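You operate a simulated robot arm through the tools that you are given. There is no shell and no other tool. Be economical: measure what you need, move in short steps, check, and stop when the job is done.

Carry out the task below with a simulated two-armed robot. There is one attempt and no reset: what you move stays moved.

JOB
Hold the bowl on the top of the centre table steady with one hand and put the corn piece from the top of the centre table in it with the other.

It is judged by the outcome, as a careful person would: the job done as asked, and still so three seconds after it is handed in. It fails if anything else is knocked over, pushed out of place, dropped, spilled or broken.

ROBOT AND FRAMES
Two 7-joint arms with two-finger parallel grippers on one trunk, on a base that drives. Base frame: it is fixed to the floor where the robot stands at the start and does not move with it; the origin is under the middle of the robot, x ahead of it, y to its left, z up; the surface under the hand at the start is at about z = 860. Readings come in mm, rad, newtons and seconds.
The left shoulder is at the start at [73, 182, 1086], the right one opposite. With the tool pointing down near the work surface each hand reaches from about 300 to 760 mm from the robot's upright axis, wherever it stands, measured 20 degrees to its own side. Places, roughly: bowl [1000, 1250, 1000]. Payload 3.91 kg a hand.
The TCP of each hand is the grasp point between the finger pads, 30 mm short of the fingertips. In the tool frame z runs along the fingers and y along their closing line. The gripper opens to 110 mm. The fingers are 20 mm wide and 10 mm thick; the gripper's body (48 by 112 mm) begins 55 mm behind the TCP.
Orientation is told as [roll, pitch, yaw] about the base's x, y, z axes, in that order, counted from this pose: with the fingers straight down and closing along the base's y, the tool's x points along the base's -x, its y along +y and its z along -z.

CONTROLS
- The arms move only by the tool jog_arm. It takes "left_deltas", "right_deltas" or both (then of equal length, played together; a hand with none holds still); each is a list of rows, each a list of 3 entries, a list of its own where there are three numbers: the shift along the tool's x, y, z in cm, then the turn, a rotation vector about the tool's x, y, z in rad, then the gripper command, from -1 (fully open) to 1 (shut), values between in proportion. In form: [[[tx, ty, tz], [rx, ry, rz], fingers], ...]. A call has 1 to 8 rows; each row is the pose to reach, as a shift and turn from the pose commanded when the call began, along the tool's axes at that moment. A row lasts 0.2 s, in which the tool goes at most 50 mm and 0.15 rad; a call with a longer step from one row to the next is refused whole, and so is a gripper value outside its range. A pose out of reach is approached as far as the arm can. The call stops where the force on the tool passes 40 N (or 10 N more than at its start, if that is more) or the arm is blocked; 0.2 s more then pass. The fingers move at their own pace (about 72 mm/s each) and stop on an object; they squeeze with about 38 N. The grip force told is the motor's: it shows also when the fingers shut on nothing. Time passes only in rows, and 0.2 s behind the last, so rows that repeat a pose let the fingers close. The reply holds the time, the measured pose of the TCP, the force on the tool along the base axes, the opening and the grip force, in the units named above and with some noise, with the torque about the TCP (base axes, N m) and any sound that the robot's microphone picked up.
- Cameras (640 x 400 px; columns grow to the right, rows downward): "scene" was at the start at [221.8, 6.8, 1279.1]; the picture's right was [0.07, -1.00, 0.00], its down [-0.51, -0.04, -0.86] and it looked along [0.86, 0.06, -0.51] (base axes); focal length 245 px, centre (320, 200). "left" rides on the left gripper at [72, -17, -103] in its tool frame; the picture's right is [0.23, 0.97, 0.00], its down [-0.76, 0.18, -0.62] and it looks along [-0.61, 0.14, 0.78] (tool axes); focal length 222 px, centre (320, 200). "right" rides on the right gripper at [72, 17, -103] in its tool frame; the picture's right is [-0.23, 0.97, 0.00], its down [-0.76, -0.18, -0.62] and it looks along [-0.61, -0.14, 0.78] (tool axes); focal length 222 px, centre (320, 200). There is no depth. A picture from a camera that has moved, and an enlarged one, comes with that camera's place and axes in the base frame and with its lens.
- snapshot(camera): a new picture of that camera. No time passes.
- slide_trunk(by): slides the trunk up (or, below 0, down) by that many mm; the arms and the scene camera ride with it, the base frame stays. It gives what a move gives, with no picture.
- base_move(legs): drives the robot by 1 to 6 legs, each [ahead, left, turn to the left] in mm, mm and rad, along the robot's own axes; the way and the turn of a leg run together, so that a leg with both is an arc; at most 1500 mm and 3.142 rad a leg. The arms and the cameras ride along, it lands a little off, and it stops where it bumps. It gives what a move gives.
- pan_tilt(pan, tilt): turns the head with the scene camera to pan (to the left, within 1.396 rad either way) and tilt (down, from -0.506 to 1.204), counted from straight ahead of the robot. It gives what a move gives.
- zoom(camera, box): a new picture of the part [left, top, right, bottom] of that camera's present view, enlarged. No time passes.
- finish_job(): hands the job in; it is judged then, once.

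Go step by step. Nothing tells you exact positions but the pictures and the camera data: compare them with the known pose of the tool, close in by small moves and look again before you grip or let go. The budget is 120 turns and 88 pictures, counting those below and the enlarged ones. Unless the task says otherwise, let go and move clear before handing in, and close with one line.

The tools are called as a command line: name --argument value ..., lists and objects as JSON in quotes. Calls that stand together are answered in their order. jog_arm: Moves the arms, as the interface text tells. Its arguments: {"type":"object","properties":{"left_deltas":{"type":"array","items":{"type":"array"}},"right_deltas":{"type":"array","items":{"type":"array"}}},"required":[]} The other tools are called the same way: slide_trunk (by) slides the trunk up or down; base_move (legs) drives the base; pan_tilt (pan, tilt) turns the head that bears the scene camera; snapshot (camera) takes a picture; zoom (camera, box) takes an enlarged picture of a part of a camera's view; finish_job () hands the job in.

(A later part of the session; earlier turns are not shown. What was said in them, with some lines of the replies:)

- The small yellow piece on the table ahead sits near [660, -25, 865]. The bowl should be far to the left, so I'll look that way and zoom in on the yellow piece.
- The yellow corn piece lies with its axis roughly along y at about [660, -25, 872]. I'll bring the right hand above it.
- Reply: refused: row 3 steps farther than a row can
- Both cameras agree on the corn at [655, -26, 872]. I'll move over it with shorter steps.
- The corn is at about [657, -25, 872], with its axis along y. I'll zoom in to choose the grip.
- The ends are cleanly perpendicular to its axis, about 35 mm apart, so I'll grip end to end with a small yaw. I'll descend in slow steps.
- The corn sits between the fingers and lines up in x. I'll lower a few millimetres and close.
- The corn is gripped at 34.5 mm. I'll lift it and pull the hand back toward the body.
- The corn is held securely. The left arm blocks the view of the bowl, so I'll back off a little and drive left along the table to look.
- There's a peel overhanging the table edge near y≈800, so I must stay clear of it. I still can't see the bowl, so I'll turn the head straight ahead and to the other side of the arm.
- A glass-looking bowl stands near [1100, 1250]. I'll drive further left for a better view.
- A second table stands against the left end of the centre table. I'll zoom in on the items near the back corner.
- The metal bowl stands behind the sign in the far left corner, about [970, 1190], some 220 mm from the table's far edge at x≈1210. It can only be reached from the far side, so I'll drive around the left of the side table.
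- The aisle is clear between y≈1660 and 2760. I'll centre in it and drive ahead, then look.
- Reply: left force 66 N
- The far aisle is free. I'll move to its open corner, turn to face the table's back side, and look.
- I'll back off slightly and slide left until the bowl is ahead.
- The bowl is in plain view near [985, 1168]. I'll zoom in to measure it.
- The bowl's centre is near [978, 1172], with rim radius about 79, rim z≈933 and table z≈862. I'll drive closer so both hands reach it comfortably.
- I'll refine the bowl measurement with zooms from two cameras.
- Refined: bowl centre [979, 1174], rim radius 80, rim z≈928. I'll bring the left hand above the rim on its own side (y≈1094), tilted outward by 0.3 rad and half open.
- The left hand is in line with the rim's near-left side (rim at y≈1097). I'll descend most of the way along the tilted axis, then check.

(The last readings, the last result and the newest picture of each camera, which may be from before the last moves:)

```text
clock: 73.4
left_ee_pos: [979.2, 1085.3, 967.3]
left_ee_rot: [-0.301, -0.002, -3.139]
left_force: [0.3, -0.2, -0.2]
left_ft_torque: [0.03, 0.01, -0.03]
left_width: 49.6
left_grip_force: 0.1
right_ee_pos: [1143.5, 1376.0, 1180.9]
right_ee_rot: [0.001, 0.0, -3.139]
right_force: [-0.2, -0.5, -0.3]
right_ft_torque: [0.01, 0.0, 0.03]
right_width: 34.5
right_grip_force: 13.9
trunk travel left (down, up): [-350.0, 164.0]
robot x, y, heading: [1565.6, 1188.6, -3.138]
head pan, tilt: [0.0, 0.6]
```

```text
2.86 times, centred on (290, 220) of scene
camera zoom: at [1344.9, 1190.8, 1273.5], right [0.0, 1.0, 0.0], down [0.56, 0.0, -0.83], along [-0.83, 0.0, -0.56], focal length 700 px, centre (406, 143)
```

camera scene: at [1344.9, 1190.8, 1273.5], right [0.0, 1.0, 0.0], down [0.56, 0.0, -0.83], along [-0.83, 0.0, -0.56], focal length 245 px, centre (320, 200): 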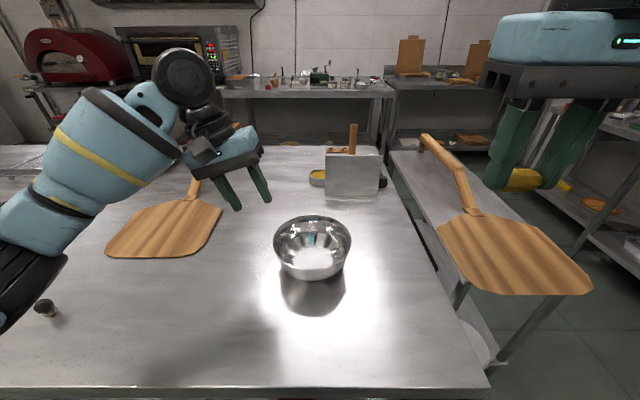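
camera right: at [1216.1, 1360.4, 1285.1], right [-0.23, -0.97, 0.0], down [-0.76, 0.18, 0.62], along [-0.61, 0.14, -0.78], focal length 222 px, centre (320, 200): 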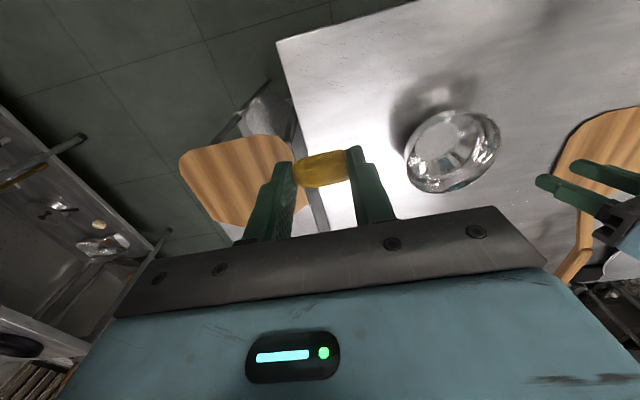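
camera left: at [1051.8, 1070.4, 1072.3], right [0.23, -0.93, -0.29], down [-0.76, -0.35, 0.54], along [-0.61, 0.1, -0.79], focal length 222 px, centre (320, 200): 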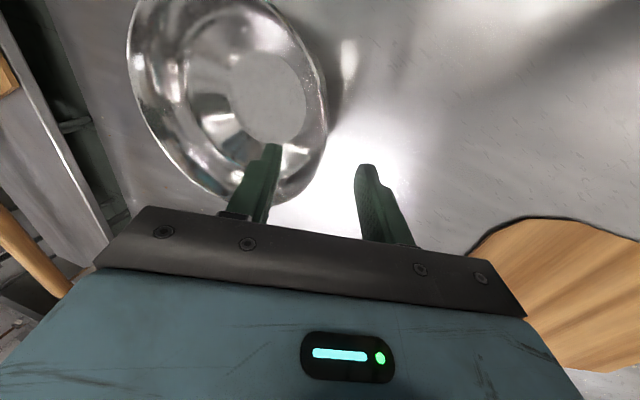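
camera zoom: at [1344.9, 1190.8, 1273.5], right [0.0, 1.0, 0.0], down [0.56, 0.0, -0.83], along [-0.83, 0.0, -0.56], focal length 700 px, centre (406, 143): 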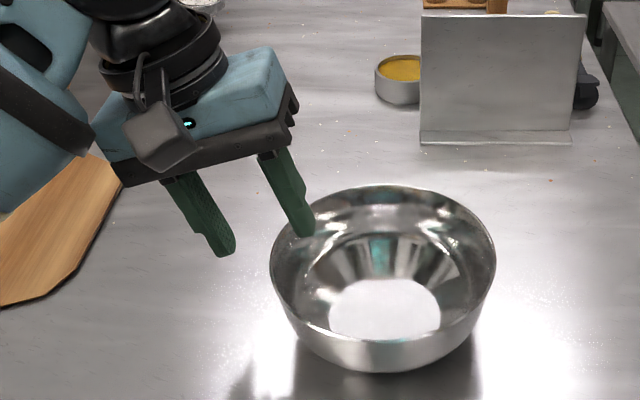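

The rim lies midway between the fingers. I'll descend the last 28 mm and close gently on the rim.

jog_arm --left_deltas '[[[0, 0, 1.5], [0, 0, 0], 0.1], [[0, 0, 2.8], [0, 0, 0], 0.1], [[0, 0, 2.8], [0, 0, 0], 0.1]]'

snapshot --camera "left"

zoom --camera "scene" --box '[200, 150, 380, 290]'

```text
clock: 74.2
left_ee_pos: [979.5, 1094.7, 941.0]
left_ee_rot: [-0.299, -0.001, -3.14]
left_force: [0.7, -0.6, -0.1]
left_ft_torque: [0.0, -0.01, -0.01]
left_width: 49.8
left_grip_force: 0.0
right_ee_pos: [1143.5, 1376.8, 1181.2]
right_ee_rot: [0.0, 0.0, -3.14]
right_force: [0.5, 0.0, 0.1]
right_ft_torque: [-0.05, 0.0, 0.01]
right_width: 34.5
right_grip_force: 13.7
trunk travel left (down, up): [-350.0, 164.0]
robot x, y, heading: [1566.9, 1189.6, -3.142]
head pan, tilt: [0.0, 0.6]
```

```text
50 pictures are left
camera left: at [1051.3, 1079.5, 1045.1], right [0.23, -0.93, -0.29], down [-0.76, -0.35, 0.54], along [-0.61, 0.1, -0.79], focal length 222 px, centre (320, 200)
```

left: 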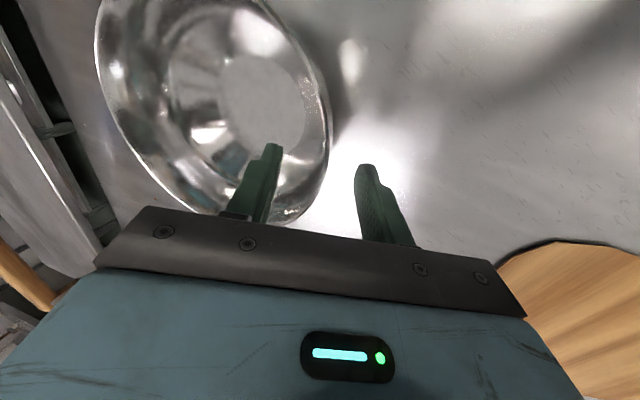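

```text
2.86 times, centred on (290, 220) of scene
camera zoom: at [1344.8, 1190.7, 1273.5], right [0.0, 1.0, 0.0], down [0.56, 0.0, -0.83], along [-0.83, 0.0, -0.56], focal length 700 px, centre (406, 143)
```

zoom: 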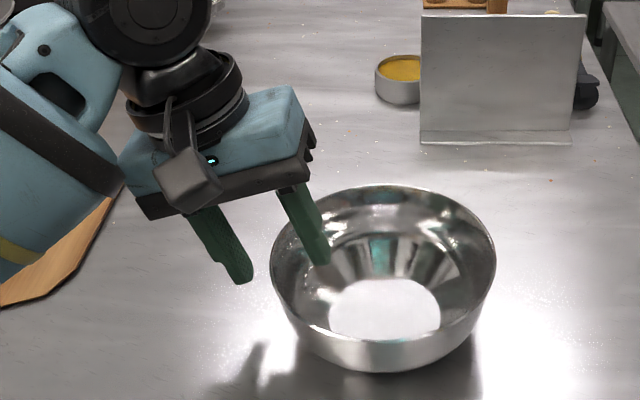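

I'll nudge 3 mm outward to centre on the wall, then close slowly.

jog_arm --left_deltas '[[[0, 0.25, 0], [0, 0, 0], 0.3], [[0, 0.25, 0], [0, 0, 0], 0.5], [[0, 0.25, 0], [0, 0, 0], 0.65], [[0, 0.25, 0], [0, 0, 0], 0.8], [[0, 0.25, 0], [0, 0, 0], 0.95], [[0, 0.25, 0], [0, 0, 0], 1], [[0, 0.25, 0], [0, 0, 0], 1]]'

snapshot --camera "left"

zoom --camera "scene" --box '[200, 150, 380, 290]'

```text
clock: 75.8
left_ee_pos: [978.6, 1090.8, 940.5]
left_ee_rot: [-0.299, 0.001, -3.14]
left_force: [0.8, -0.1, -1.1]
left_ft_torque: [-0.11, 0.06, 0.02]
left_width: 2.1
left_grip_force: 38.4
right_ee_pos: [1143.3, 1376.7, 1181.4]
right_ee_rot: [0.0, 0.0, -3.14]
right_force: [-0.6, 0.3, 0.8]
right_ft_torque: [0.02, -0.01, 0.02]
right_width: 34.6
right_grip_force: 14.4
trunk travel left (down, up): [-350.0, 164.0]
robot x, y, heading: [1564.8, 1189.2, -3.14]
head pan, tilt: [0.0, 0.6]
```

```text
48 pictures are left
camera left: at [1051.5, 1076.7, 1044.9], right [0.23, -0.93, -0.29], down [-0.76, -0.35, 0.54], along [-0.61, 0.1, -0.79], focal length 222 px, centre (320, 200)
```

left: 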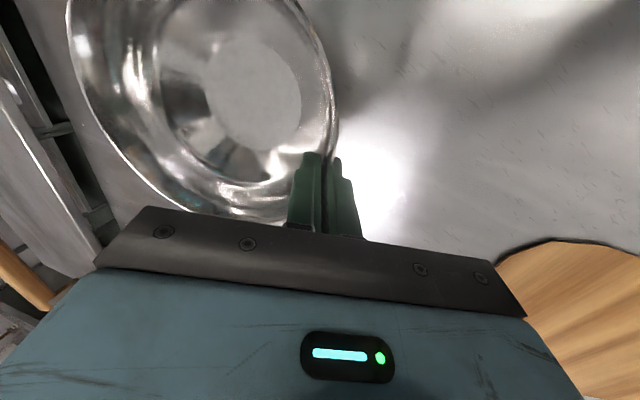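

```text
2.86 times, centred on (290, 220) of scene
camera zoom: at [1344.7, 1190.8, 1273.5], right [0.0, 1.0, 0.0], down [0.56, 0.0, -0.83], along [-0.83, 0.0, -0.56], focal length 700 px, centre (406, 143)
```

zoom: 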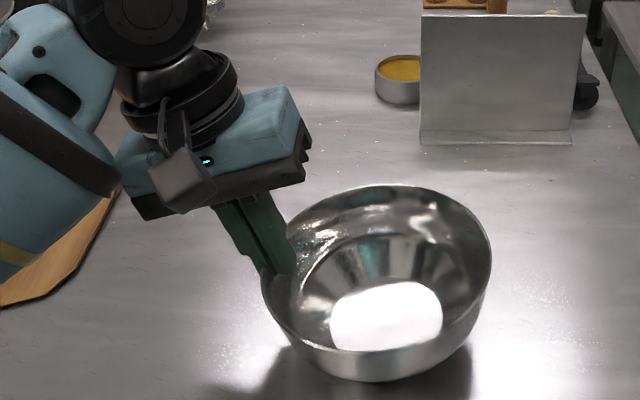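

The rim is firmly held, but the bowl seems tilted a little by the pads. I'll zoom in to measure the tilt.

zoom --camera "scene" --box '[254, 200, 366, 290]'

zoom --camera "right" --box '[390, 90, 530, 200]'

```text
4.44 times, centred on (310, 245) of scene
camera zoom: at [1344.7, 1190.8, 1273.5], right [0.0, 1.0, 0.0], down [0.56, 0.0, -0.83], along [-0.83, 0.0, -0.56], focal length 1089 px, centre (364, 0)
```

zoom: 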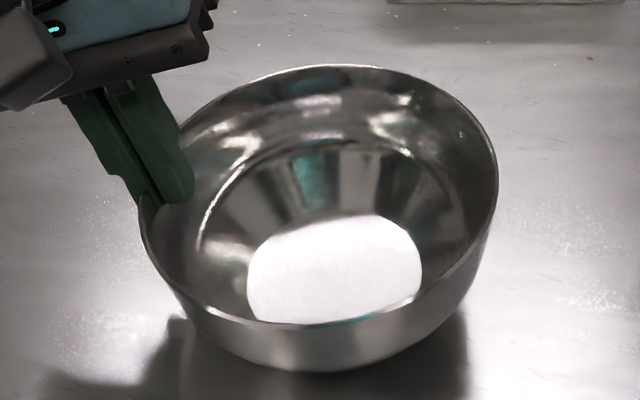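

```text
3.64 times, centred on (460, 145) of right
camera zoom: at [1215.8, 1360.4, 1285.0], right [-0.23, -0.97, 0.0], down [-0.76, 0.18, 0.62], along [-0.61, 0.14, -0.78], focal length 808 px, centre (-189, 400)
```

zoom: 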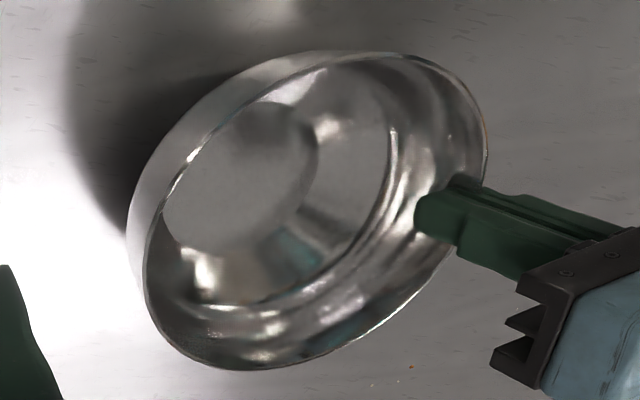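

The bowl is tilted about 0.12 rad, with its +y side up. I'll rotate the hand back by that amount, pivoting about the base edge, to level it.

jog_arm --left_deltas '[[[0, -0.26, -0.035], [-0.03, 0, 0], 1], [[0, -0.52, -0.07], [-0.06, 0, 0], 1], [[0, -0.78, -0.1], [-0.09, 0, 0], 1], [[0, -1.03, -0.14], [-0.12, 0, 0], 1], [[0, -1.03, -0.14], [-0.12, 0, 0], 1]]'

zoom --camera "scene" --box '[254, 200, 366, 290]'

```text
clock: 77.0
left_ee_pos: [980.1, 1101.2, 943.9]
left_ee_rot: [-0.178, -0.001, -3.141]
left_force: [-1.8, -0.8, 1.8]
left_ft_torque: [0.25, -0.09, 0.05]
left_width: 2.1
left_grip_force: 38.2
right_ee_pos: [1143.4, 1376.6, 1180.6]
right_ee_rot: [0.0, -0.002, -3.139]
right_force: [-0.3, 0.5, -0.2]
right_ft_torque: [0.0, 0.04, -0.04]
right_width: 34.3
right_grip_force: 14.2
trunk travel left (down, up): [-350.0, 164.0]
robot x, y, heading: [1568.2, 1191.2, -3.139]
head pan, tilt: [0.0, 0.6]
```

```text
4.44 times, centred on (310, 245) of scene
camera zoom: at [1344.9, 1190.7, 1273.5], right [0.0, 1.0, 0.0], down [0.56, 0.0, -0.83], along [-0.83, 0.0, -0.56], focal length 1089 px, centre (364, 0)
```

zoom: 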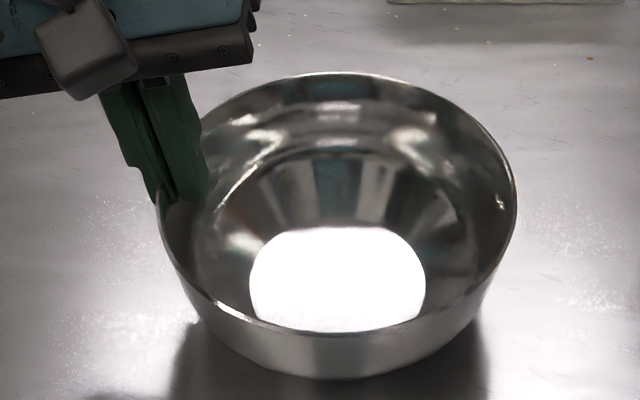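

The bowl is level again and held, centred at about [988, 1178]. Now I'll bring the right hand in, tilted 0.4 rad outward to clear the left gripper, and hover above the bowl.

jog_arm --right_deltas '[[[-2.2, 2.1, 2.0], [0, 0, 0], 1], [[-4.4, 4.1, 4.0], [-0.06, 0, 0], 1], [[-6.6, 6.1, 6.3], [-0.13, 0, 0], 1], [[-8.8, 8.2, 8.6], [-0.2, 0, 0], 1], [[-11, 10.2, 11], [-0.27, 0, 0], 1], [[-13.2, 12.3, 13.5], [-0.34, 0, 0], 1], [[-15.3, 14.3, 16.1], [-0.4, 0, 0], 1], [[-15.3, 14.3, 16.1], [-0.4, 0, 0], 1]]' --left_deltas '[[[0, 0, 0], [0, 0, 0], 1], [[0, 0, 0], [0, 0, 0], 1], [[0, 0, 0], [0, 0, 0], 1], [[0, 0, 0], [0, 0, 0], 1], [[0, 0, 0], [0, 0, 0], 1], [[0, 0, 0], [0, 0, 0], 1], [[0, 0, 0], [0, 0, 0], 1], [[0, 0, 0], [0, 0, 0], 1]]'

snapshot --camera "scene"

snapshot --camera "right"

```text
clock: 78.8
left_ee_pos: [979.7, 1100.6, 945.9]
left_ee_rot: [-0.181, -0.002, -3.14]
left_force: [0.8, 0.3, 2.5]
left_ft_torque: [0.31, -0.2, -0.02]
left_width: 2.1
left_grip_force: 38.1
right_ee_pos: [990.9, 1230.9, 1023.1]
right_ee_rot: [0.401, -0.003, -3.141]
right_force: [1.1, -0.7, -0.4]
right_ft_torque: [-0.01, 0.02, 0.02]
right_width: 34.3
right_grip_force: 14.2
trunk travel left (down, up): [-350.0, 164.0]
robot x, y, heading: [1562.0, 1189.9, -3.143]
head pan, tilt: [0.0, 0.6]
```

```text
43 pictures are left
camera scene: at [1345.1, 1190.9, 1273.6], right [0.0, 1.0, 0.0], down [0.56, 0.0, -0.83], along [-0.83, 0.0, -0.56], focal length 245 px, centre (320, 200)
```

scene: 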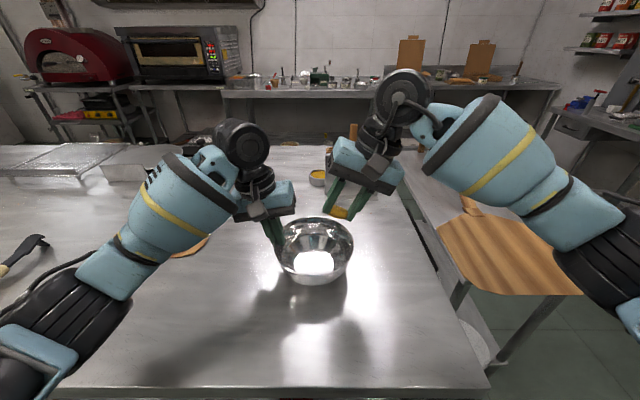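

```text
42 pictures are left
camera right: at [1062.1, 1256.9, 1126.1], right [-0.23, -0.9, 0.38], down [-0.76, 0.41, 0.51], along [-0.61, -0.18, -0.77], focal length 222 px, centre (320, 200)
```

right: 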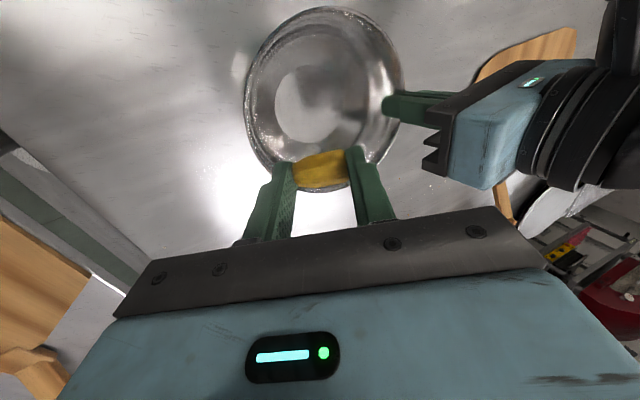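

Bowl centre is confirmed at [991, 1178], and there's clearance between the grippers. I'll descend along the tool axis.

jog_arm --right_deltas '[[[0, 0, 2.5], [0, 0, 0], 1], [[0, 0, 5], [0, 0, 0], 1], [[0, 0, 7.5], [0, 0, 0], 1], [[0, 0, 9], [0, 0, 0], 1], [[0, 0, 9], [0, 0, 0], 1]]' --left_deltas '[[[0, 0, 0], [0, 0, 0], 1], [[0, 0, 0], [0, 0, 0], 1], [[0, 0, 0], [0, 0, 0], 1], [[0, 0, 0], [0, 0, 0], 1], [[0, 0, 0], [0, 0, 0], 1]]'

zoom --camera "scene" --box '[220, 140, 420, 300]'

snapshot --camera "right"

```text
clock: 80.0
left_ee_pos: [980.5, 1100.6, 944.0]
left_ee_rot: [-0.18, -0.001, -3.141]
left_force: [-0.9, -0.9, 3.4]
left_ft_torque: [0.31, -0.19, 0.03]
left_width: 2.0
left_grip_force: 38.6
right_ee_pos: [989.7, 1198.2, 938.2]
right_ee_rot: [0.399, 0.0, -3.14]
right_force: [1.3, -0.7, -0.5]
right_ft_torque: [-0.02, 0.0, -0.01]
right_width: 34.6
right_grip_force: 14.0
trunk travel left (down, up): [-350.0, 164.0]
robot x, y, heading: [1565.8, 1188.1, -3.141]
head pan, tilt: [0.0, 0.6]
```

```text
2.50 times, centred on (320, 220) of scene
camera zoom: at [1345.0, 1190.8, 1273.5], right [0.0, 1.0, 0.0], down [0.56, 0.0, -0.83], along [-0.83, 0.0, -0.56], focal length 612 px, centre (320, 150)
```

zoom: 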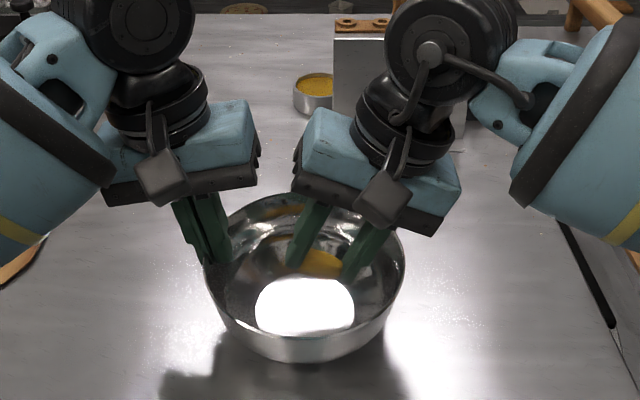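

```text
40 pictures are left
camera right: at [1061.5, 1223.9, 1041.0], right [-0.23, -0.9, 0.38], down [-0.76, 0.41, 0.51], along [-0.61, -0.17, -0.77], focal length 222 px, centre (320, 200)
```

right: 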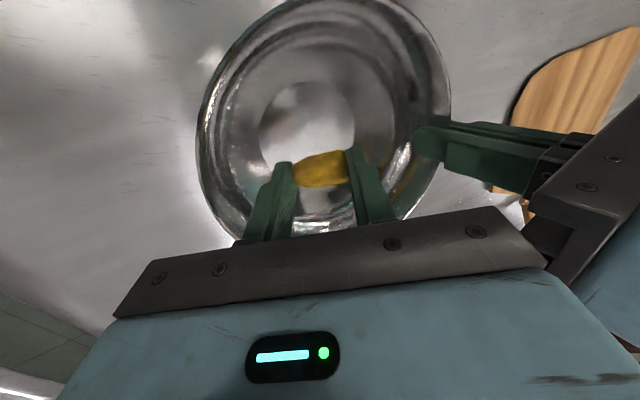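

There's a good gap between the grippers. I'll descend 20 mm more and check the force before releasing.

jog_arm --right_deltas '[[[0, 0, 1], [0, 0, 0], 1], [[0, 0, 1.6], [0, 0, 0], 1], [[0, 0, 2.2], [0, 0, 0], 1], [[0, 0, 2.2], [0, 0, 0], 1]]' --left_deltas '[[[0, 0, 0], [0, 0, 0], 1], [[0, 0, 0], [0, 0, 0], 1], [[0, 0, 0], [0, 0, 0], 1], [[0, 0, 0], [0, 0, 0], 1]]'

zoom --camera "scene" --box '[260, 190, 380, 290]'

```text
clock: 81.0
left_ee_pos: [979.9, 1101.4, 944.5]
left_ee_rot: [-0.18, 0.0, -3.138]
left_force: [-0.5, -0.3, 3.6]
left_ft_torque: [0.3, -0.14, 0.04]
left_width: 2.1
left_grip_force: 37.9
right_ee_pos: [990.2, 1189.6, 916.4]
right_ee_rot: [0.399, 0.001, -3.139]
right_force: [-0.1, -0.5, 0.2]
right_ft_torque: [0.0, -0.02, 0.01]
right_width: 34.2
right_grip_force: 14.2
trunk travel left (down, up): [-350.0, 164.0]
robot x, y, heading: [1563.1, 1189.6, -3.141]
head pan, tilt: [0.0, 0.6]
```

```text
4.00 times, centred on (320, 240) of scene
camera zoom: at [1345.0, 1190.7, 1273.5], right [0.0, 1.0, 0.0], down [0.56, 0.0, -0.83], along [-0.83, 0.0, -0.56], focal length 980 px, centre (320, 40)
```

zoom: 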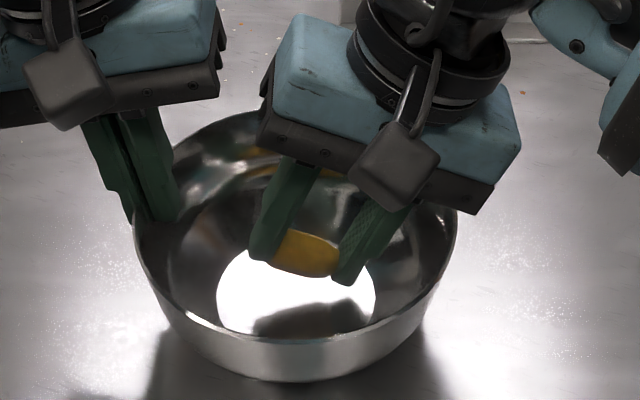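

The corn hangs just above the bowl floor with no contact. I'll open modestly and let it settle.

jog_arm --right_deltas '[[[0, 0, 0], [0, 0, 0], 0.3], [[0, 0, 0], [0, 0, 0], 0.1], [[0, 0, 0], [0, 0, 0], 0.0], [[0, 0, 0], [0, 0, 0], 0.0]]' --left_deltas '[[[0, 0, 0], [0, 0, 0], 1], [[0, 0, 0], [0, 0, 0], 1], [[0, 0, 0], [0, 0, 0], 1], [[0, 0, 0], [0, 0, 0], 1]]'

snapshot --camera "right"

zoom --camera "scene" --box '[260, 190, 380, 290]'

```text
clock: 82.0
left_ee_pos: [979.5, 1100.1, 944.7]
left_ee_rot: [-0.18, 0.0, -3.14]
left_force: [-0.3, -0.5, 3.2]
left_ft_torque: [0.28, -0.17, 0.04]
left_width: 2.1
left_grip_force: 38.0
right_ee_pos: [989.5, 1189.9, 916.4]
right_ee_rot: [0.4, 0.001, -3.139]
right_force: [-0.2, -0.6, -0.8]
right_ft_torque: [-0.01, 0.01, 0.01]
right_width: 55.1
right_grip_force: 0.0
trunk travel left (down, up): [-350.0, 164.0]
robot x, y, heading: [1564.0, 1188.6, -3.14]
head pan, tilt: [0.0, 0.6]
```

```text
38 pictures are left
camera right: at [1061.9, 1215.6, 1019.3], right [-0.23, -0.9, 0.38], down [-0.76, 0.41, 0.51], along [-0.61, -0.18, -0.77], focal length 222 px, centre (320, 200)
```

right: 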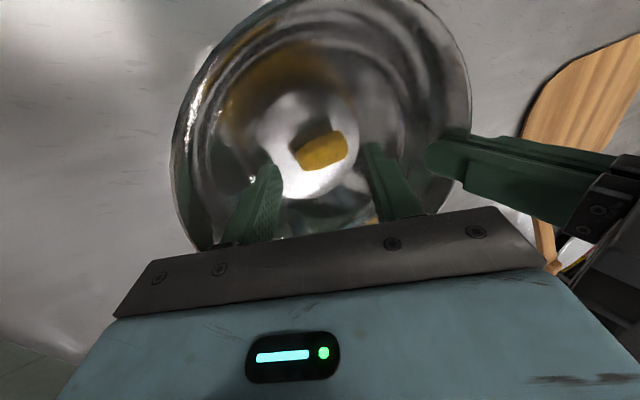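

```text
4.00 times, centred on (320, 240) of scene
camera zoom: at [1345.0, 1190.8, 1273.5], right [0.0, 1.0, 0.0], down [0.56, 0.0, -0.83], along [-0.83, 0.0, -0.56], focal length 980 px, centre (320, 40)
```

zoom: 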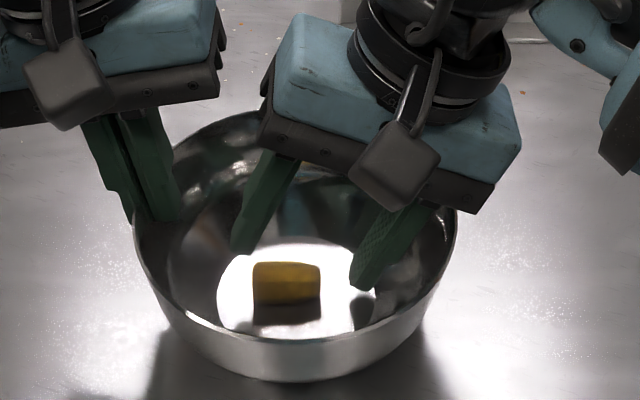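

The corn rests on the bowl floor. I'll withdraw the right hand along its own axis and then away, still holding the bowl.

jog_arm --right_deltas '[[[0, 0, -3], [0, 0, 0], 0], [[0, 0, -7], [0, 0, 0], 0], [[0, 0, -11], [0, 0, 0], 0], [[0, 0, -15], [0, 0, 0], 0], [[3, -2, -17], [0, 0, 0], 0], [[6.5, -4, -18.5], [0, 0, 0], 0], [[10, -6, -20], [0, 0, 0], 0]]' --left_deltas '[[[0, 0, 0], [0, 0, 0], 1], [[0, 0, 0], [0, 0, 0], 1], [[0, 0, 0], [0, 0, 0], 1], [[0, 0, 0], [0, 0, 0], 1], [[0, 0, 0], [0, 0, 0], 1], [[0, 0, 0], [0, 0, 0], 1], [[0, 0, 0], [0, 0, 0], 1]]'

zoom --camera "scene" --box '[220, 170, 400, 300]'

```text
clock: 83.6
left_ee_pos: [981.7, 1101.8, 944.0]
left_ee_rot: [-0.18, 0.0, -3.14]
left_force: [0.5, -0.3, 2.6]
left_ft_torque: [0.26, -0.22, 0.0]
left_width: 2.1
left_grip_force: 38.1
right_ee_pos: [1094.3, 1324.9, 1078.6]
right_ee_rot: [0.399, -0.002, -3.14]
right_force: [0.0, -0.3, -0.8]
right_ft_torque: [-0.02, 0.01, 0.03]
right_width: 55.1
right_grip_force: 0.1
trunk travel left (down, up): [-350.0, 164.0]
robot x, y, heading: [1564.9, 1194.2, -3.144]
head pan, tilt: [0.0, 0.6]
```

```text
3.08 times, centred on (310, 235) of scene
camera zoom: at [1345.5, 1191.4, 1273.6], right [0.0, 1.0, 0.0], down [0.56, 0.0, -0.83], along [-0.83, 0.0, -0.56], focal length 754 px, centre (351, 92)
```

zoom: 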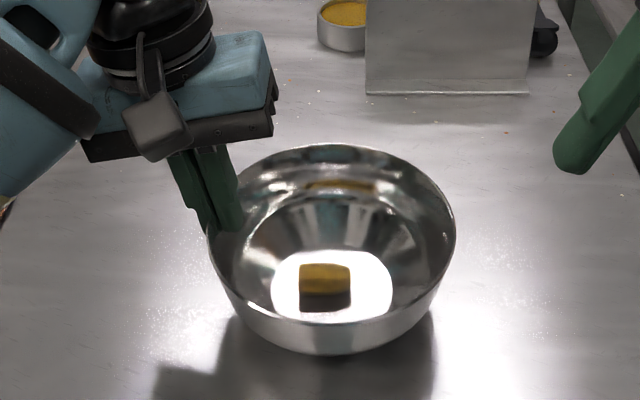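

The bowl is level and lightly pressed on the table, with the corn inside. I'll release the rim slowly.

jog_arm --left_deltas '[[[0, 0, 0], [0, 0, 0], 0.9], [[0, 0, 0], [0, 0, 0], 0.75], [[0, 0, 0], [0, 0, 0], 0.6], [[0, 0, 0], [0, 0, 0], 0.4], [[0, 0, 0], [0, 0, 0], 0.3], [[0, 0, 0], [0, 0, 0], 0.3]]'

zoom --camera "scene" --box '[220, 170, 400, 300]'

snapshot --camera "left"

```text
clock: 85.0
left_ee_pos: [979.4, 1100.9, 944.0]
left_ee_rot: [-0.179, 0.001, -3.138]
left_force: [-0.7, 0.0, 0.1]
left_ft_torque: [-0.01, 0.0, 0.0]
left_width: 38.7
left_grip_force: 0.1
right_ee_pos: [1093.5, 1323.6, 1079.1]
right_ee_rot: [0.401, -0.002, -3.139]
right_force: [-0.1, 0.3, -0.3]
right_ft_torque: [0.02, 0.01, 0.0]
right_width: 55.1
right_grip_force: 0.0
trunk travel left (down, up): [-350.0, 164.0]
robot x, y, heading: [1561.7, 1190.1, -3.144]
head pan, tilt: [0.0, 0.6]
```

```text
3.08 times, centred on (310, 235) of scene
camera zoom: at [1344.8, 1190.8, 1273.5], right [0.0, 1.0, 0.0], down [0.56, 0.0, -0.83], along [-0.83, 0.0, -0.56], focal length 754 px, centre (351, 92)
```

zoom: 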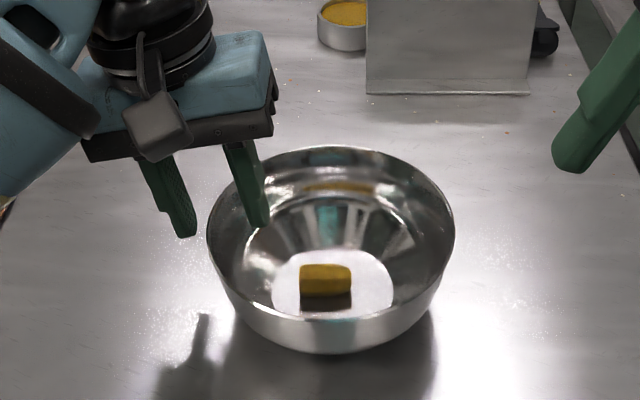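

```text
34 pictures are left
camera left: at [1052.6, 1099.0, 1049.8], right [0.23, -0.96, -0.17], down [-0.76, -0.29, 0.58], along [-0.61, 0.0, -0.79], focal length 222 px, centre (320, 200)
```

left: 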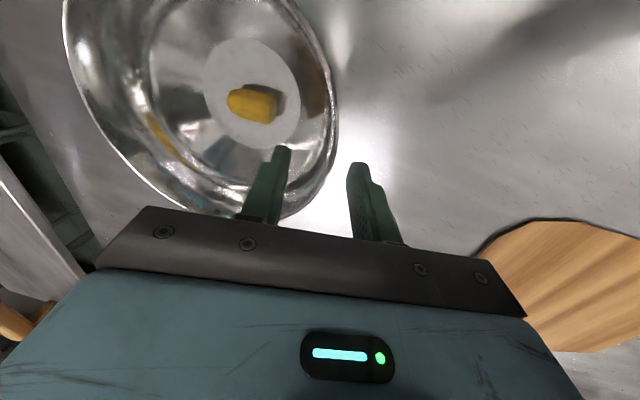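

The bowl is free, with the rim between the open fingers. I'll retract the left hand along its axis and clear it away.

jog_arm --left_deltas '[[[0, 0, -2], [0, 0, 0], 0.3], [[0, 0, -5], [0, 0, 0], 0.3], [[0, 0, -9], [0, 0, 0], 0.3], [[0, 0, -13], [0, 0, 0], 0.3], [[3, 2, -15], [0, 0, 0], 0.3], [[6, 3, -17], [0, 0, 0], 0.3]]'

snapshot --camera "scene"

zoom --camera "scene" --box '[220, 170, 400, 300]'

```text
clock: 86.4
left_ee_pos: [1044.1, 1040.4, 1106.5]
left_ee_rot: [-0.18, 0.0, -3.143]
left_force: [0.8, 1.4, 0.2]
left_ft_torque: [0.02, 0.01, -0.01]
left_width: 38.5
left_grip_force: 0.0
right_ee_pos: [1093.6, 1324.8, 1079.5]
right_ee_rot: [0.399, -0.002, -3.139]
right_force: [0.8, -0.4, -0.3]
right_ft_torque: [0.02, 0.02, 0.01]
right_width: 54.9
right_grip_force: 0.1
trunk travel left (down, up): [-350.0, 164.0]
robot x, y, heading: [1565.0, 1186.2, -3.138]
head pan, tilt: [0.0, 0.6]
```

```text
33 pictures are left
camera scene: at [1345.6, 1191.0, 1273.6], right [0.0, 1.0, 0.0], down [0.56, 0.0, -0.83], along [-0.83, 0.0, -0.56], focal length 245 px, centre (320, 200)
```

scene: 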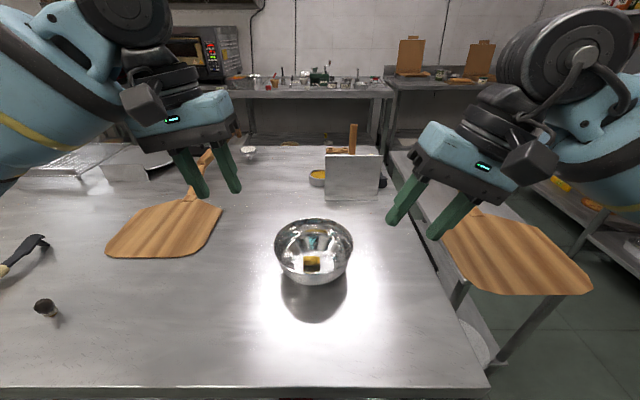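

```text
3.08 times, centred on (310, 235) of scene
camera zoom: at [1345.6, 1191.0, 1273.6], right [0.0, 1.0, 0.0], down [0.56, 0.0, -0.83], along [-0.83, 0.0, -0.56], focal length 754 px, centre (351, 92)
```

zoom: 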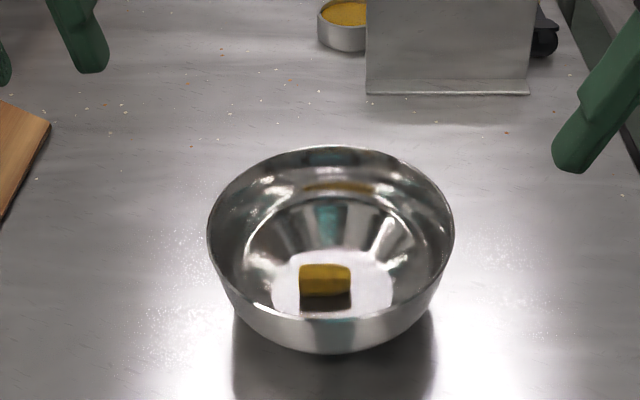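

The bowl stands level with the corn inside, both hands are clear, and nothing else has moved, so I'm handing in.

finish_job

```text
The job is handed in.
```

The corn piece is in the bowl on the centre table. The left hand held the rim while the right hand put the corn in, and both hands then let go and moved clear.
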